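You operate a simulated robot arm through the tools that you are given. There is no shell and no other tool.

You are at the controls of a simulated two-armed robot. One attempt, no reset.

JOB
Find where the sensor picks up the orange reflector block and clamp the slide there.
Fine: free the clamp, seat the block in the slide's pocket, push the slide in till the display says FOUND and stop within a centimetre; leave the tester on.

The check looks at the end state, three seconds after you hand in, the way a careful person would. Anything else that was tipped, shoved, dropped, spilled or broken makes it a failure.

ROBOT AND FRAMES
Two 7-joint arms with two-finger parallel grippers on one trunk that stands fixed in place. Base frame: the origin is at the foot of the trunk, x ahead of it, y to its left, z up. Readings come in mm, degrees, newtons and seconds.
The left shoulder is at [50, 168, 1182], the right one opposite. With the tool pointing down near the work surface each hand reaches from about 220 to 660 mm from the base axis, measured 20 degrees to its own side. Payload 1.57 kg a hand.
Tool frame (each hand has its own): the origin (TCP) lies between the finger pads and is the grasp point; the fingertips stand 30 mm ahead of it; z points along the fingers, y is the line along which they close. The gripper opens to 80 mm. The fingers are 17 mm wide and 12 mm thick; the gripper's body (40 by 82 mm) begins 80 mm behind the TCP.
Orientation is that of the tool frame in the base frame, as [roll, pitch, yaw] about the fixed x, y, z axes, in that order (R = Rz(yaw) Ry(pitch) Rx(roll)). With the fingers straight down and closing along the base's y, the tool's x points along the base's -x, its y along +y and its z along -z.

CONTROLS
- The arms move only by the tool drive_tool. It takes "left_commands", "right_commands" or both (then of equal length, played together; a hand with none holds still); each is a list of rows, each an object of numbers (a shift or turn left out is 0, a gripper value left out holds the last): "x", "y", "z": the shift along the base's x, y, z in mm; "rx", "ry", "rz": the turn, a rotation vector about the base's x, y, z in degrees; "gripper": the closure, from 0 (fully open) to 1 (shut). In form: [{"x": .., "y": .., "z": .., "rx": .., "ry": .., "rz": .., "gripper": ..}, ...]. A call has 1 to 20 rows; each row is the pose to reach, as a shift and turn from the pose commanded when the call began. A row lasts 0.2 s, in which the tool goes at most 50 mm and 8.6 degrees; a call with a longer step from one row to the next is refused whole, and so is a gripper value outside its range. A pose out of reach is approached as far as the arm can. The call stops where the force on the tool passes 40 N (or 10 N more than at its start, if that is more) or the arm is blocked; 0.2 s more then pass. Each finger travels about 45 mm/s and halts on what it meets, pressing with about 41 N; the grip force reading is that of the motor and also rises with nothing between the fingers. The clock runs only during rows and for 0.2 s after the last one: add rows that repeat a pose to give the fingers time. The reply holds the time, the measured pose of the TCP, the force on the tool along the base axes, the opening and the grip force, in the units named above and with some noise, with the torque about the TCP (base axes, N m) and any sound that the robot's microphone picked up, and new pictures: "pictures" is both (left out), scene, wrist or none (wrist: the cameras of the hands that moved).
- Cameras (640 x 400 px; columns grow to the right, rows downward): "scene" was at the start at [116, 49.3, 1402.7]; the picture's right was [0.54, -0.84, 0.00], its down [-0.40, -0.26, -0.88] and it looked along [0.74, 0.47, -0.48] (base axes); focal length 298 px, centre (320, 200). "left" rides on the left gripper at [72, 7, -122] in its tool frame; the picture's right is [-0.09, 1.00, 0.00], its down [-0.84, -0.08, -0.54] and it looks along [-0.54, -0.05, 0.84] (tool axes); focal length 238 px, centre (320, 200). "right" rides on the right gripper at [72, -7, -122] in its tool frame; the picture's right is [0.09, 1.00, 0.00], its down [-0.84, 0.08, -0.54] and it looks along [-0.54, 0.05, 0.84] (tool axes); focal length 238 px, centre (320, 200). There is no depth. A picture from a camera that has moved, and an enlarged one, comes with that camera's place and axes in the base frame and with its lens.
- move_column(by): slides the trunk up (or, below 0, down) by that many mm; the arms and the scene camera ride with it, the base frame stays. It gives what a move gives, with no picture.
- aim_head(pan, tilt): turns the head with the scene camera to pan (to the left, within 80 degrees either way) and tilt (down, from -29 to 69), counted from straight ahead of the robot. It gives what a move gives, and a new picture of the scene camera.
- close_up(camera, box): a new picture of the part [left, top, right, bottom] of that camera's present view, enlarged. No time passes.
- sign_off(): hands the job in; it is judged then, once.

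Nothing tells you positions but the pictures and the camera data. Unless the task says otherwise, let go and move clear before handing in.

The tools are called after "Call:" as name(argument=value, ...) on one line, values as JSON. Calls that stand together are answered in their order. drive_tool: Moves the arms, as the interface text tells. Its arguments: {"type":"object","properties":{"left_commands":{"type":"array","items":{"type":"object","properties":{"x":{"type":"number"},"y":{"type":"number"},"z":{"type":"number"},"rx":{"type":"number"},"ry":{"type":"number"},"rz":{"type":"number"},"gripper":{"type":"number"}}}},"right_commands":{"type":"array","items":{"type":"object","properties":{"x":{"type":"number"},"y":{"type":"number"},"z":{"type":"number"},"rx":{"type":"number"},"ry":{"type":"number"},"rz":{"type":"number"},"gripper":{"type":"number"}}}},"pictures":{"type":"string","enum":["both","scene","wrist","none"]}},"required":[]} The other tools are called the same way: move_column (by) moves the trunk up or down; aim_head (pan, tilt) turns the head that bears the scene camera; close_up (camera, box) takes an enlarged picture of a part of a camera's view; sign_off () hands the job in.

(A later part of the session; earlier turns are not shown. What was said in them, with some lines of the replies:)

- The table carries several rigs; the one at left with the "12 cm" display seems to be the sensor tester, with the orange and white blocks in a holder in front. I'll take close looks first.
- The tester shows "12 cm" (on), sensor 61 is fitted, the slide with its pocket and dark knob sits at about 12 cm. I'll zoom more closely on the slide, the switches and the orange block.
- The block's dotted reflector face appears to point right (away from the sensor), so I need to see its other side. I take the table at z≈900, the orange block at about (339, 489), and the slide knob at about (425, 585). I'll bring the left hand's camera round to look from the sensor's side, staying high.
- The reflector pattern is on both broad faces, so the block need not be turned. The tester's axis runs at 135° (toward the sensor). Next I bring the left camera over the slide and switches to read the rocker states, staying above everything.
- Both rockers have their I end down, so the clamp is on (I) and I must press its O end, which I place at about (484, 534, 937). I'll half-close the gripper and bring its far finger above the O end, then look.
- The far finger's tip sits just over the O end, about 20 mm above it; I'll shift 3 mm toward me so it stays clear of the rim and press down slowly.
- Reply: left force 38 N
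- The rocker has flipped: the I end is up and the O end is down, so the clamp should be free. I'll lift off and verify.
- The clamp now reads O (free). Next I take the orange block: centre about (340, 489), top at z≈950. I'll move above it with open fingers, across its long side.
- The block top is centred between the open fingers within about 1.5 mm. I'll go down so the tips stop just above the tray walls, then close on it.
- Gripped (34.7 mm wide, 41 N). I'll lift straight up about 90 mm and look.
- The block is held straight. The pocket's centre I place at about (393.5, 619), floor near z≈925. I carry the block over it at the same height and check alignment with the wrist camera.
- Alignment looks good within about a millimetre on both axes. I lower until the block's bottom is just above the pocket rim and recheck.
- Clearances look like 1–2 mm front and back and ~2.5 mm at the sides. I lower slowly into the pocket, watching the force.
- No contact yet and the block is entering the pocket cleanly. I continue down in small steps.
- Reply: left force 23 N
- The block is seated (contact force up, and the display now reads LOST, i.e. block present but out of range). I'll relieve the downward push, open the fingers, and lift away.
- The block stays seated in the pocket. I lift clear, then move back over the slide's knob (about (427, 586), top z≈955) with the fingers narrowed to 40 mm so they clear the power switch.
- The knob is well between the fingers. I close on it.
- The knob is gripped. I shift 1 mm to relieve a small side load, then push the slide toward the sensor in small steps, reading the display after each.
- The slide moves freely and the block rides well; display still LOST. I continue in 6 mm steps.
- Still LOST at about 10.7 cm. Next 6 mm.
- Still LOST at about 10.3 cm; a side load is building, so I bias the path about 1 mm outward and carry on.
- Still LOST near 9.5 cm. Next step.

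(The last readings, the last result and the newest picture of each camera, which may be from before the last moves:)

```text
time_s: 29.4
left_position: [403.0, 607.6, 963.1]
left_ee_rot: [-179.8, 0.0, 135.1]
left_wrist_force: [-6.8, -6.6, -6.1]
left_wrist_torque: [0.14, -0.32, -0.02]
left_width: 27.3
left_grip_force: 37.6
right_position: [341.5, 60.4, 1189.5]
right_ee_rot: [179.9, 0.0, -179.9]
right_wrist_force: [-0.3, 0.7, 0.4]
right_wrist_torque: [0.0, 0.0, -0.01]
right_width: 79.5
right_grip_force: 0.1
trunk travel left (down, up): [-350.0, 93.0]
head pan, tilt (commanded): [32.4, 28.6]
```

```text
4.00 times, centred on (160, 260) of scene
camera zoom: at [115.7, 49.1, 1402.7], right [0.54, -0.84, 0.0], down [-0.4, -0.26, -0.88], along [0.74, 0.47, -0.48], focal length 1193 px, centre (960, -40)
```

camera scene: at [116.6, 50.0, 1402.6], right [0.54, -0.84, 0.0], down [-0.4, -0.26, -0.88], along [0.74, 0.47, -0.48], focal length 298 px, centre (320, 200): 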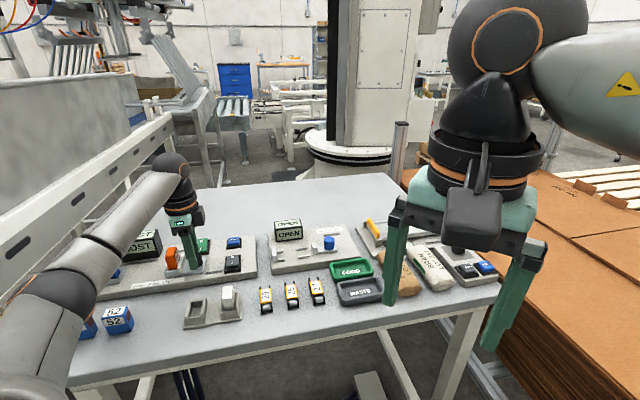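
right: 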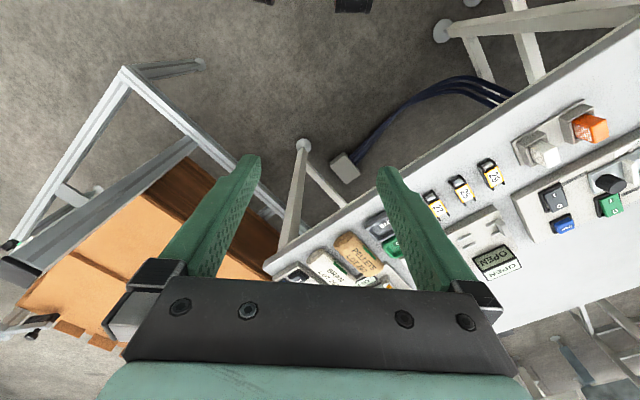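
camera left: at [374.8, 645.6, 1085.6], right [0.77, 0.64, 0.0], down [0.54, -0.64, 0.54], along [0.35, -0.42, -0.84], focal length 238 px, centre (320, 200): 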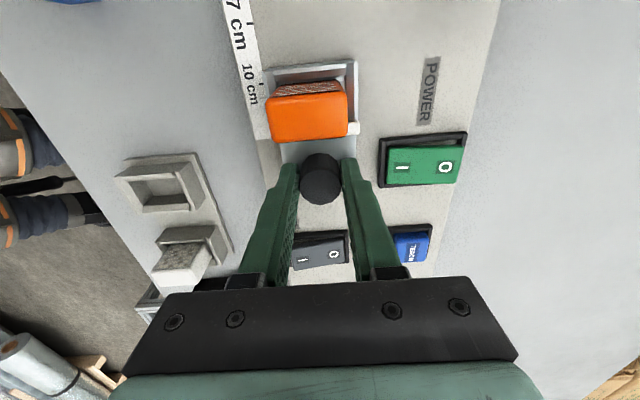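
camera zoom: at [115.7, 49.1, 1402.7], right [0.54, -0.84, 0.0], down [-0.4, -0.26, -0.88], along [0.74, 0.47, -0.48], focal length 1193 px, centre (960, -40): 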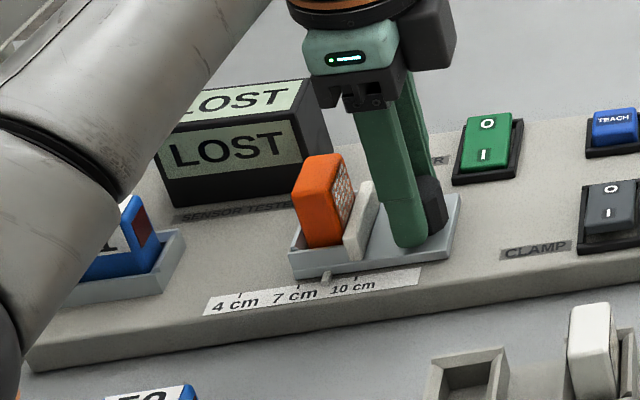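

Still LOST. The side load is now small the other way; I correct half a millimetre and continue.

Call:
drive_tool(left_commands=[{"x": -1.7, "y": 1.1}, {"x": -3.1, "y": 2.4}, {"x": -4.7, "y": 3.8}, {"x": -4.7, "y": 3.8}], pictures="none")

Call:
close_up(camera="scene", box=[80, 210, 240, 310])

```text
time_s: 30.4
left_position: [398.9, 611.0, 963.5]
left_ee_rot: [-180.0, 0.0, 135.1]
left_wrist_force: [-5.7, -6.1, -7.5]
left_wrist_torque: [0.25, -0.13, 0.01]
left_width: 26.7
left_grip_force: 38.0
right_position: [340.9, 61.3, 1190.0]
right_ee_rot: [179.8, 0.1, -179.9]
right_wrist_force: [-0.4, 0.4, -0.9]
right_wrist_torque: [0.02, 0.01, 0.01]
right_width: 80.0
right_grip_force: 0.0
trunk travel left (down, up): [-350.0, 93.0]
head pan, tilt (commanded): [32.4, 28.6]
```

```text
4.00 times, centred on (160, 260) of scene
camera zoom: at [115.8, 49.3, 1402.7], right [0.54, -0.84, 0.0], down [-0.4, -0.26, -0.88], along [0.74, 0.47, -0.48], focal length 1193 px, centre (960, -40)
```

zoom: 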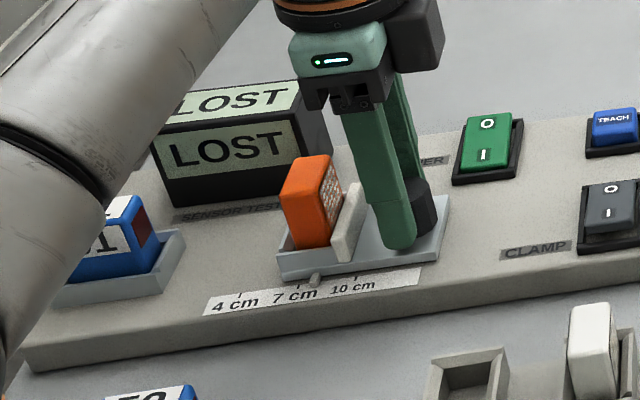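

LOST at about 8 cm. Next step.

Call:
drive_tool(left_commands=[{"x": -1.8, "y": 1.0, "z": -0.4}, {"x": -3.2, "y": 2.4, "z": -0.5}, {"x": -4.7, "y": 3.8, "z": -0.5}, {"x": -4.7, "y": 3.8, "z": -0.5}], pictures="none")

Call:
close_up(camera="scene", box=[80, 210, 240, 310])

```text
time_s: 31.4
left_position: [396.1, 617.0, 963.5]
left_ee_rot: [-180.0, 0.1, 135.1]
left_wrist_force: [-1.2, -1.9, -3.0]
left_wrist_torque: [-0.24, 0.5, -0.02]
left_width: 27.0
left_grip_force: 37.8
right_position: [343.4, 61.1, 1189.0]
right_ee_rot: [179.9, 0.1, -179.9]
right_wrist_force: [0.2, 0.2, 1.1]
right_wrist_torque: [0.02, 0.01, 0.02]
right_width: 79.8
right_grip_force: 0.1
trunk travel left (down, up): [-350.0, 93.0]
head pan, tilt (commanded): [32.4, 28.6]
```

```text
4.00 times, centred on (160, 260) of scene
camera zoom: at [116.2, 49.6, 1402.7], right [0.54, -0.84, 0.0], down [-0.4, -0.26, -0.88], along [0.74, 0.47, -0.48], focal length 1193 px, centre (960, -40)
```

zoom: 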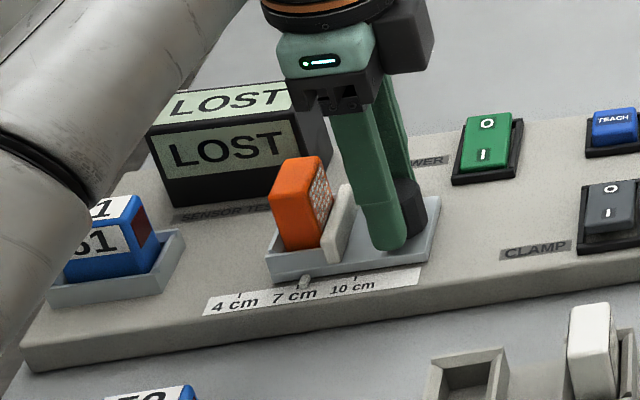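

LOST at about 7.4 cm. Next 6 mm.

Call:
drive_tool(left_commands=[{"x": -1.4, "y": 1.4}, {"x": -2.8, "y": 2.8}, {"x": -4.3, "y": 4.1}, {"x": -4.3, "y": 4.1}], pictures="none")

Call:
close_up(camera="scene", box=[80, 210, 240, 310])

```text
time_s: 32.4
left_position: [391.2, 620.2, 963.6]
left_ee_rot: [179.9, 0.0, 135.1]
left_wrist_force: [1.4, -0.6, -0.1]
left_wrist_torque: [-0.41, 0.16, -0.09]
left_width: 27.0
left_grip_force: 37.9
right_position: [342.3, 60.7, 1189.8]
right_ee_rot: [179.9, -0.1, -180.0]
right_wrist_force: [0.7, -0.8, 0.0]
right_wrist_torque: [0.02, -0.03, 0.03]
right_width: 79.8
right_grip_force: 0.0
trunk travel left (down, up): [-350.0, 93.0]
head pan, tilt (commanded): [32.4, 28.6]
```

```text
4.00 times, centred on (160, 260) of scene
camera zoom: at [116.3, 49.4, 1402.7], right [0.54, -0.84, 0.0], down [-0.4, -0.26, -0.88], along [0.74, 0.47, -0.48], focal length 1193 px, centre (960, -40)
```

zoom: 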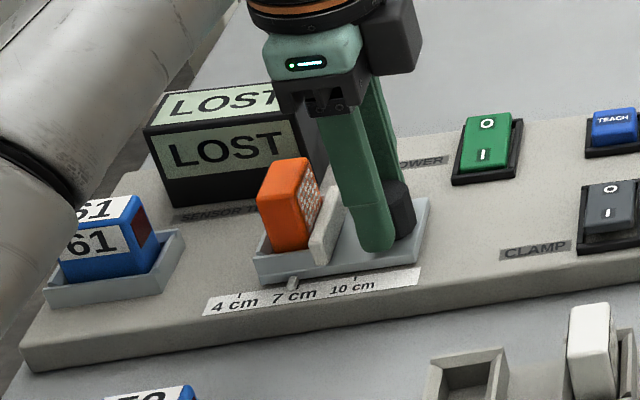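

LOST at about 6.8 cm. Next.

Call:
drive_tool(left_commands=[{"x": -1.4, "y": 1.4}, {"x": -2.8, "y": 2.8}, {"x": -4.2, "y": 4.2}, {"x": -4.2, "y": 4.2}], pictures="none")

Call:
close_up(camera="scene", box=[80, 210, 240, 310])

```text
time_s: 33.4
left_position: [387.4, 624.9, 964.0]
left_ee_rot: [180.0, 0.1, 135.2]
left_wrist_force: [2.4, 1.4, -0.6]
left_wrist_torque: [-0.5, 0.07, 0.04]
left_width: 26.9
left_grip_force: 37.2
right_position: [341.9, 60.8, 1189.7]
right_ee_rot: [179.8, 0.0, 179.9]
right_wrist_force: [0.0, -0.2, 0.1]
right_wrist_torque: [0.01, -0.02, -0.01]
right_width: 79.7
right_grip_force: 0.1
trunk travel left (down, up): [-350.0, 93.0]
head pan, tilt (commanded): [32.4, 28.6]
```

```text
4.00 times, centred on (160, 260) of scene
camera zoom: at [116.3, 49.7, 1402.7], right [0.54, -0.84, 0.0], down [-0.4, -0.26, -0.88], along [0.74, 0.47, -0.48], focal length 1193 px, centre (960, -40)
```

zoom: 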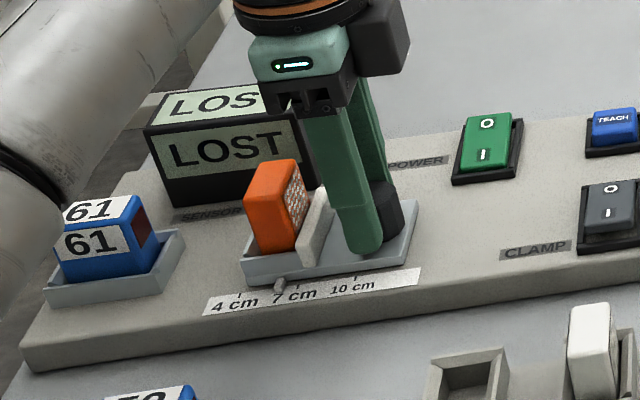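

LOST at about 6.2 cm. Next.

Call:
drive_tool(left_commands=[{"x": -1.4, "y": 1.4}, {"x": -2.8, "y": 2.8}, {"x": -4.2, "y": 4.2}, {"x": -4.2, "y": 4.2}], pictures="none")

Call:
close_up(camera="scene", box=[80, 210, 240, 310])

```text
time_s: 34.4
left_position: [382.3, 629.7, 963.1]
left_ee_rot: [180.0, 0.1, 135.0]
left_wrist_force: [2.4, 2.9, 3.1]
left_wrist_torque: [-0.31, 0.27, -0.06]
left_width: 26.9
left_grip_force: 37.6
right_position: [342.1, 61.0, 1190.2]
right_ee_rot: [179.9, 0.0, 180.0]
right_wrist_force: [-0.5, 0.5, -0.6]
right_wrist_torque: [-0.03, 0.04, 0.03]
right_width: 79.9
right_grip_force: 0.0
trunk travel left (down, up): [-350.0, 93.0]
head pan, tilt (commanded): [32.4, 28.6]
```

```text
4.00 times, centred on (160, 260) of scene
camera zoom: at [116.2, 49.4, 1402.7], right [0.54, -0.84, 0.0], down [-0.4, -0.26, -0.88], along [0.74, 0.47, -0.48], focal length 1193 px, centre (960, -40)
```

zoom: 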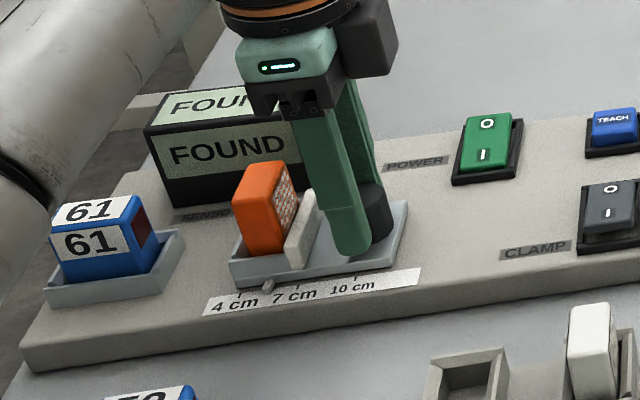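

The display reads FOUND. I nudge 1 mm further for margin (still well within a centimetre), then open the fingers to leave the slide there.

Call:
drive_tool(left_commands=[{"x": -0.9, "y": 0.5}, {"x": -0.9, "y": 0.5}, {"x": -0.9, "y": 0.5, "gripper": 0.62}, {"x": -0.9, "y": 0.5, "gripper": 0.55}, {"x": -0.9, "y": 0.5, "gripper": 0.5}, {"x": -0.9, "y": 0.5, "gripper": 0.5}], pictures="both")

Call:
close_up(camera="scene", box=[80, 210, 240, 310])

Call:
close_up(camera="left", box=[240, 60, 432, 180])

```text
time_s: 35.8
left_position: [381.4, 628.2, 963.0]
left_ee_rot: [-179.9, 0.1, 135.1]
left_wrist_force: [-0.2, 0.1, -0.2]
left_wrist_torque: [-0.02, 0.0, 0.0]
left_width: 40.1
left_grip_force: 0.0
right_position: [341.4, 61.0, 1189.8]
right_ee_rot: [179.9, 0.0, -180.0]
right_wrist_force: [0.7, -0.6, -0.2]
right_wrist_torque: [0.01, -0.05, -0.02]
right_width: 79.9
right_grip_force: 0.0
trunk travel left (down, up): [-350.0, 93.0]
head pan, tilt (commanded): [32.4, 28.6]
camera scene: at [116.0, 49.3, 1402.7], right [0.54, -0.84, 0.0], down [-0.4, -0.26, -0.88], along [0.74, 0.47, -0.48], focal length 298 px, centre (320, 200)
camera left: at [335.5, 684.3, 1085.6], right [0.77, 0.64, 0.0], down [0.54, -0.65, 0.54], along [0.35, -0.42, -0.84], focal length 238 px, centre (320, 200)
```

scene: 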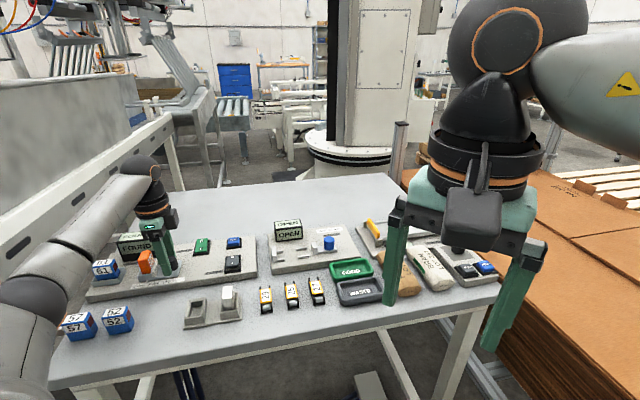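
left: 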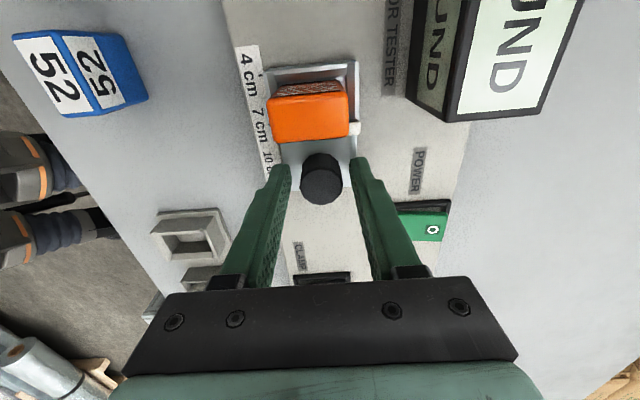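

```text
4.00 times, centred on (160, 260) of scene
camera zoom: at [116.0, 49.3, 1402.7], right [0.54, -0.84, 0.0], down [-0.4, -0.26, -0.88], along [0.74, 0.47, -0.48], focal length 1193 px, centre (960, -40)
```

zoom: 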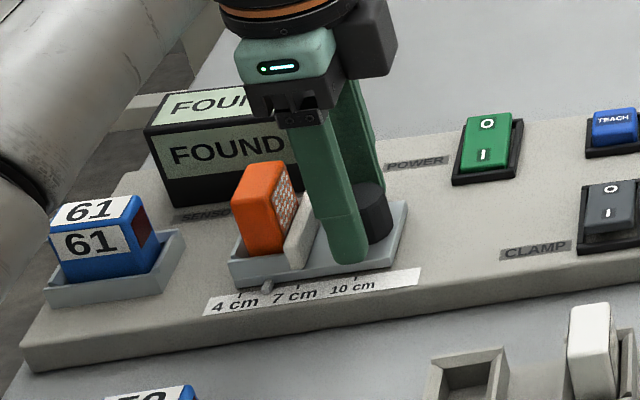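

```text
3.33 times, centred on (336, 120) of left
camera zoom: at [335.5, 684.3, 1085.6], right [0.77, 0.64, 0.0], down [0.54, -0.65, 0.54], along [0.35, -0.42, -0.84], focal length 794 px, centre (267, 467)
```

zoom: 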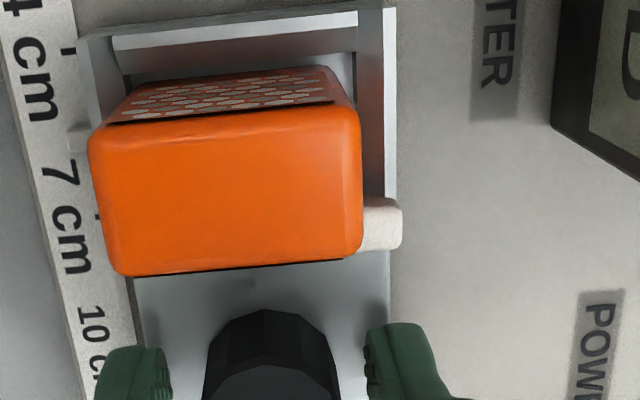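

FOUND holds with the slide released. I lift clear and go to the clamp rocker's I end (about (464, 514, 937)) with the far finger, then check.

Call:
drive_tool(left_commands=[{"z": 12}, {"z": 40}, {"z": 75}, {"x": 16, "y": -33, "z": 75}, {"x": 32, "y": -66, "z": 75}, {"x": 48, "y": -99, "z": 75}, {"x": 64.4, "y": -132.5, "z": 75}, {"x": 64.4, "y": -132.5, "z": 50}, {"x": 64.4, "y": -132.5, "z": 27}, {"x": 64.4, "y": -132.5, "z": 25}], pictures="both")

Call:
close_up(camera="scene", box=[80, 210, 272, 330])

Call:
close_up(camera="left", box=[272, 110, 400, 190])

```text
time_s: 38.0
left_position: [444.4, 495.7, 987.1]
left_ee_rot: [179.9, 0.1, 135.1]
left_wrist_force: [-0.3, 0.1, -0.5]
left_wrist_torque: [0.0, 0.05, 0.01]
left_width: 39.9
left_grip_force: 0.0
right_position: [341.9, 60.6, 1190.3]
right_ee_rot: [179.9, -0.1, 180.0]
right_wrist_force: [0.1, 0.4, 0.4]
right_wrist_torque: [0.03, 0.02, 0.0]
right_width: 79.9
right_grip_force: 0.2
trunk travel left (down, up): [-350.0, 93.0]
head pan, tilt (commanded): [32.4, 28.6]
camera scene: at [116.0, 49.3, 1402.7], right [0.54, -0.84, 0.0], down [-0.4, -0.26, -0.88], along [0.74, 0.47, -0.48], focal length 298 px, centre (320, 200)
camera left: at [399.1, 551.4, 1111.2], right [0.77, 0.64, 0.0], down [0.54, -0.65, 0.54], along [0.35, -0.42, -0.84], focal length 238 px, centre (320, 200)
```

scene: 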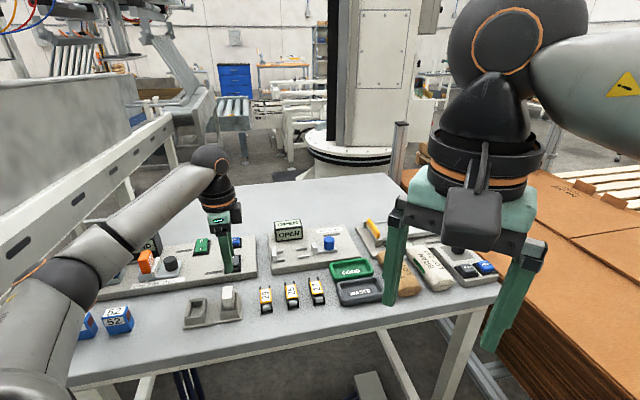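
left: 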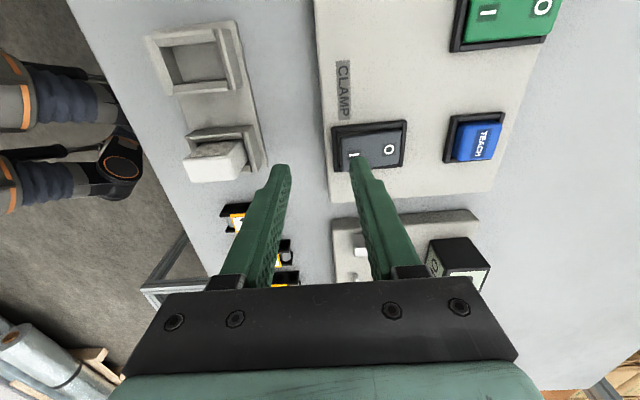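

```text
3.33 times, centred on (176, 270) of scene
camera zoom: at [116.0, 49.3, 1402.7], right [0.54, -0.84, 0.0], down [-0.4, -0.26, -0.88], along [0.74, 0.47, -0.48], focal length 994 px, centre (800, -33)
```

zoom: 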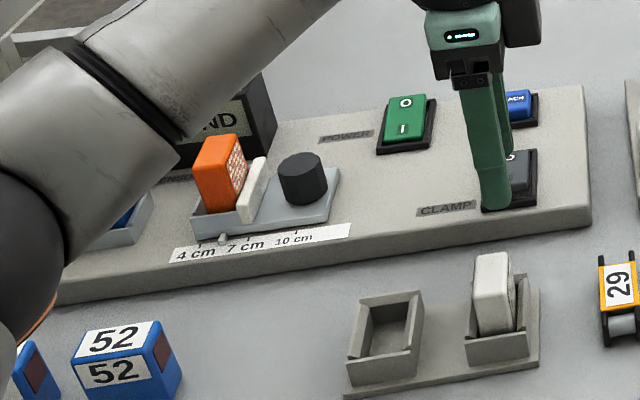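

```text
5.00 times, centred on (336, 150) of left
camera zoom: at [399.1, 551.4, 1111.2], right [0.77, 0.64, 0.0], down [0.54, -0.65, 0.54], along [0.35, -0.42, -0.84], focal length 1192 px, centre (240, 450)
```

zoom: 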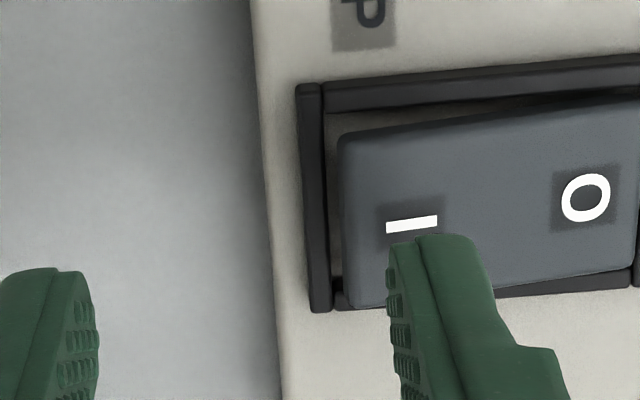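

The finger tip sits over the I mark. I press it down slowly.

Call:
drive_tool(left_commands=[{"x": 0.5, "y": 0.5, "z": -8}, {"x": 0.5, "y": 0.5, "z": -15}, {"x": 0.5, "y": 0.5, "z": -18}, {"x": 0.5, "y": 0.5, "z": -20}, {"x": 0.5, "y": 0.5, "z": -22}, {"x": 0.5, "y": 0.5, "z": -24}, {"x": 0.5, "y": 0.5, "z": -26}, {"x": 0.5, "y": 0.5, "z": -27}, {"x": 0.5, "y": 0.5, "z": -28}], pictures="both")

Call:
close_up(camera="left", box=[290, 110, 418, 190])

```text
time_s: 40.0
left_position: [446.4, 495.9, 963.8]
left_ee_rot: [179.6, 0.4, 135.1]
left_wrist_force: [0.3, 1.0, 18.9]
left_wrist_torque: [0.41, -0.33, 0.04]
left_width: 40.4
left_grip_force: 0.3
right_position: [341.5, 60.8, 1190.7]
right_ee_rot: [179.7, 0.1, -180.0]
right_wrist_force: [0.0, 1.1, 0.5]
right_wrist_torque: [0.04, 0.01, -0.01]
right_width: 79.9
right_grip_force: 0.1
trunk travel left (down, up): [-350.0, 93.0]
head pan, tilt (commanded): [32.4, 28.6]
camera scene: at [114.4, 47.7, 1403.2], right [0.54, -0.84, 0.0], down [-0.4, -0.26, -0.88], along [0.74, 0.47, -0.48], focal length 298 px, centre (320, 200)
camera left: at [399.3, 551.2, 1086.0], right [0.77, 0.64, 0.01], down [0.53, -0.65, 0.55], along [0.35, -0.41, -0.84], focal length 238 px, centre (320, 200)
```

scene: 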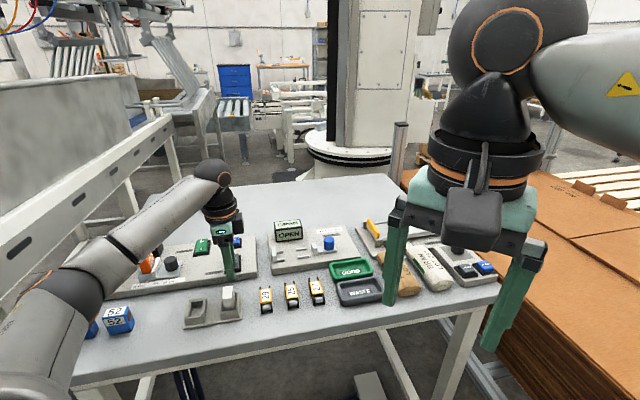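
left: 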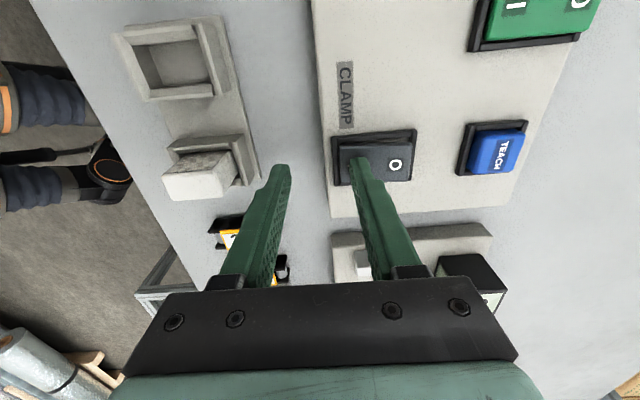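

```text
5.00 times, centred on (354, 150) of left
camera zoom: at [399.3, 551.2, 1086.0], right [0.77, 0.64, 0.01], down [0.53, -0.65, 0.55], along [0.35, -0.41, -0.84], focal length 1192 px, centre (150, 450)
```

zoom: 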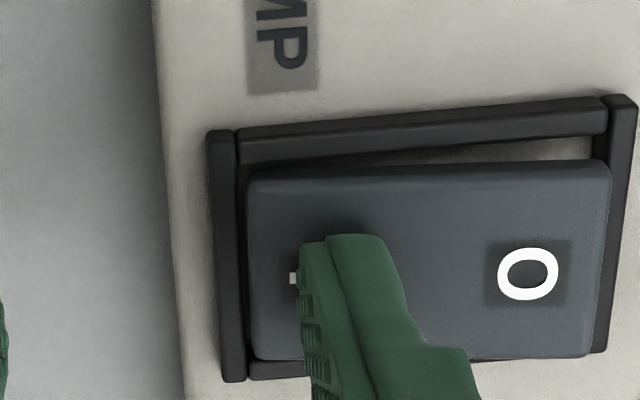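

The rocker is over to I (O end up). I lift off and withdraw the hand toward the robot, then check everything.

Call:
drive_tool(left_commands=[{"z": 8}, {"z": 35}, {"z": 75}, {"z": 115}, {"x": -25, "y": -15, "z": 150}, {"x": -50, "y": -30, "z": 180}, {"x": -80, "y": -45, "z": 210}, {"x": -110, "y": -60, "z": 240}, {"x": -110, "y": -60, "z": 240}], pictures="both")

Call:
close_up(camera="scene", box=[80, 210, 272, 330])

Call:
close_up(camera="scene", box=[200, 225, 264, 265])

```text
time_s: 42.0
left_position: [336.0, 437.9, 1200.9]
left_ee_rot: [-179.8, 0.1, 135.1]
left_wrist_force: [0.3, 1.0, 0.3]
left_wrist_torque: [-0.03, 0.01, 0.02]
left_width: 39.9
left_grip_force: 0.1
right_position: [342.5, 61.2, 1189.0]
right_ee_rot: [-180.0, 0.0, 180.0]
right_wrist_force: [0.2, -0.7, -0.2]
right_wrist_torque: [-0.03, 0.06, -0.03]
right_width: 80.1
right_grip_force: 0.0
trunk travel left (down, up): [-350.0, 93.0]
head pan, tilt (commanded): [32.4, 28.6]
camera scene: at [117.2, 50.0, 1402.5], right [0.54, -0.84, 0.0], down [-0.41, -0.26, -0.88], along [0.74, 0.47, -0.48], focal length 298 px, centre (320, 200)
camera left: at [290.3, 494.0, 1322.0], right [0.77, 0.64, 0.0], down [0.54, -0.64, 0.54], along [0.35, -0.42, -0.84], focal length 238 px, centre (320, 200)
```

scene: 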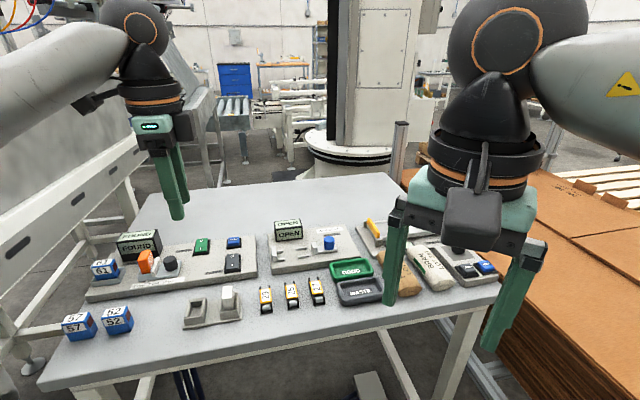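
left: 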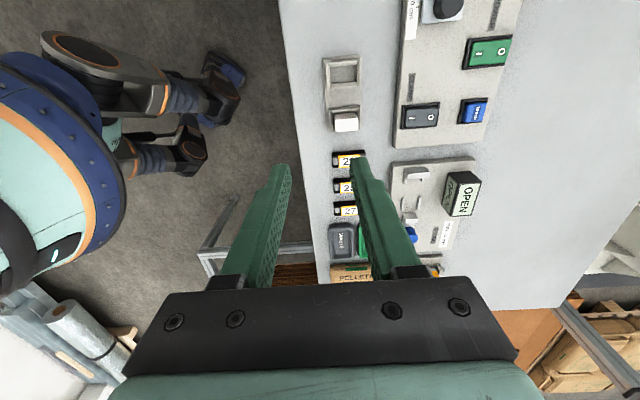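

```text
3.33 times, centred on (176, 270) of scene
camera zoom: at [117.2, 50.0, 1402.5], right [0.54, -0.84, 0.0], down [-0.41, -0.26, -0.88], along [0.74, 0.47, -0.48], focal length 994 px, centre (800, -33)
```

zoom: 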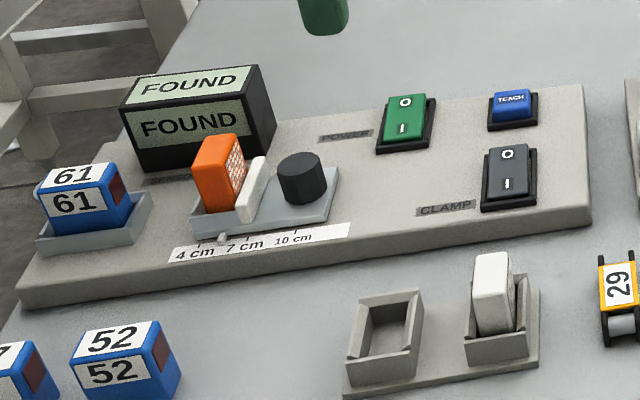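

```text
10.00 times, centred on (232, 245) of scene
camera zoom: at [117.2, 50.0, 1402.5], right [0.54, -0.84, 0.0], down [-0.41, -0.26, -0.88], along [0.74, 0.47, -0.48], focal length 2982 px, centre (1200, -250)
```

zoom: 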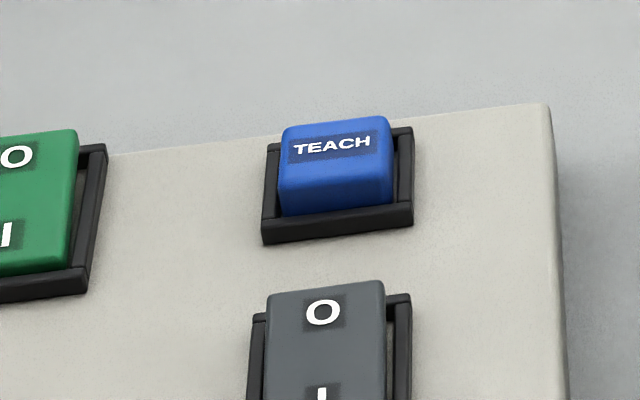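

Display FOUND, power I, clamp I, hand clear. A last close look at the seated block and the clamp rocker before handing in.

Call:
close_up(camera="scene", box=[120, 235, 200, 285])

Call:
close_up(camera="scene", box=[205, 245, 253, 275])

Call:
close_up(camera="left", box=[384, 80, 496, 150])

Call:
close_up(camera="scene", box=[250, 200, 410, 320])

```text
8.00 times, centred on (160, 260) of scene
camera zoom: at [117.2, 50.0, 1402.5], right [0.54, -0.84, 0.0], down [-0.41, -0.26, -0.88], along [0.74, 0.47, -0.48], focal length 2385 px, centre (1600, -280)
```

zoom: 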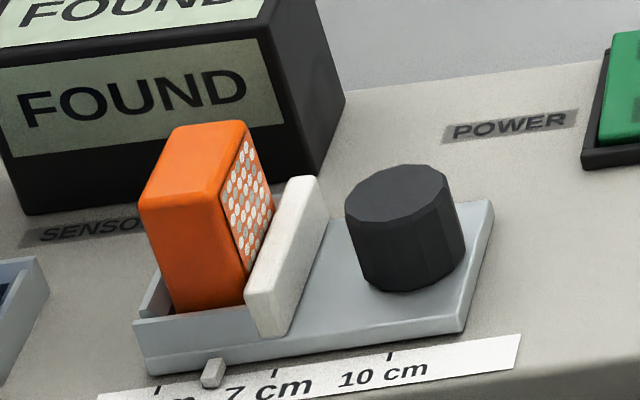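

```text
13.33 times, centred on (229, 260) of scene
camera zoom: at [117.2, 50.0, 1402.5], right [0.54, -0.84, 0.0], down [-0.41, -0.26, -0.88], along [0.74, 0.47, -0.48], focal length 3976 px, centre (1533, -600)
```

zoom: 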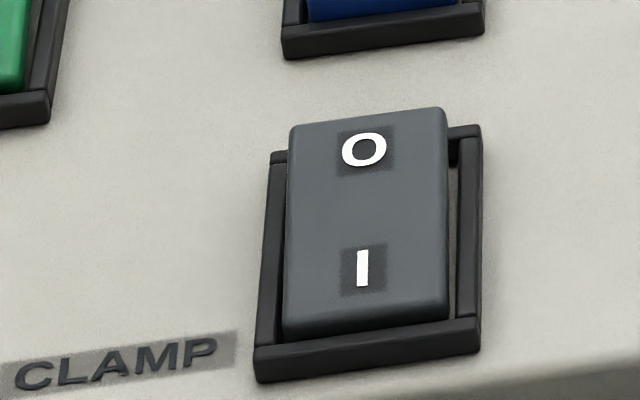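

```text
5.71 times, centred on (440, 115) of left
camera zoom: at [290.3, 494.0, 1322.0], right [0.77, 0.64, 0.0], down [0.54, -0.64, 0.54], along [0.35, -0.42, -0.84], focal length 1362 px, centre (-366, 686)
```

zoom: 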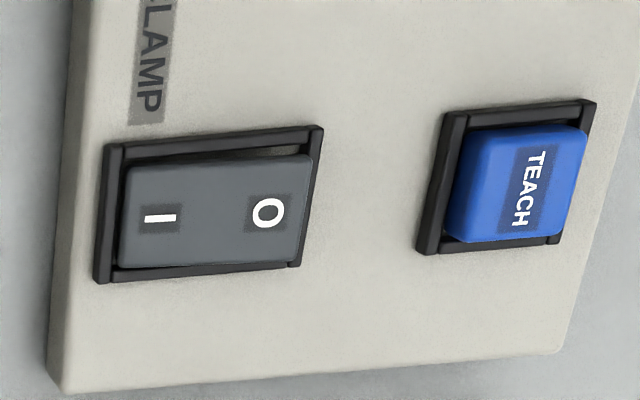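

```text
3.33 times, centred on (330, 260) of scene
camera zoom: at [117.2, 50.0, 1402.5], right [0.54, -0.84, 0.0], down [-0.41, -0.26, -0.88], along [0.74, 0.47, -0.48], focal length 994 px, centre (287, 0)
```

zoom: 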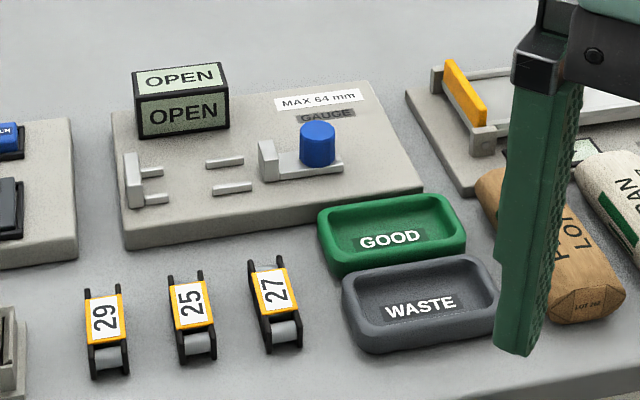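

The block sits upright and fully in the pocket. The display reads FOUND, with the slide stopped within about 7 mm of where it first picked up. The clamp is on I, the power is still on, and nothing else on the table was disturbed. The hands are clear, so I hand the job in.

Call:
sign_off()

```text
The job is handed in.
```

The slide is clamped where the sensor picks up the orange reflector block, and I've handed the job in. The check's result hasn't come back.

- **Block:** it sits upright in the slide's pocket. Both broad faces carry the reflector pattern, so it didn't need turning.
- **Slide:** I pushed it in about 6 mm at a time. The display changed from LOST to FOUND at roughly 5.6 cm on the scale. I nudged it about 1 mm further, so it stopped at most 7 mm past the point where it was found.
- **Clamp and power:** the clamp rocker is back on I. The tester was on throughout, and the display still read FOUND after I let go and clamped it.
- **Surroundings:** I saw nothing else tipped, shifted or dropped in the final pictures. Both hands were clear of the table when I handed in.
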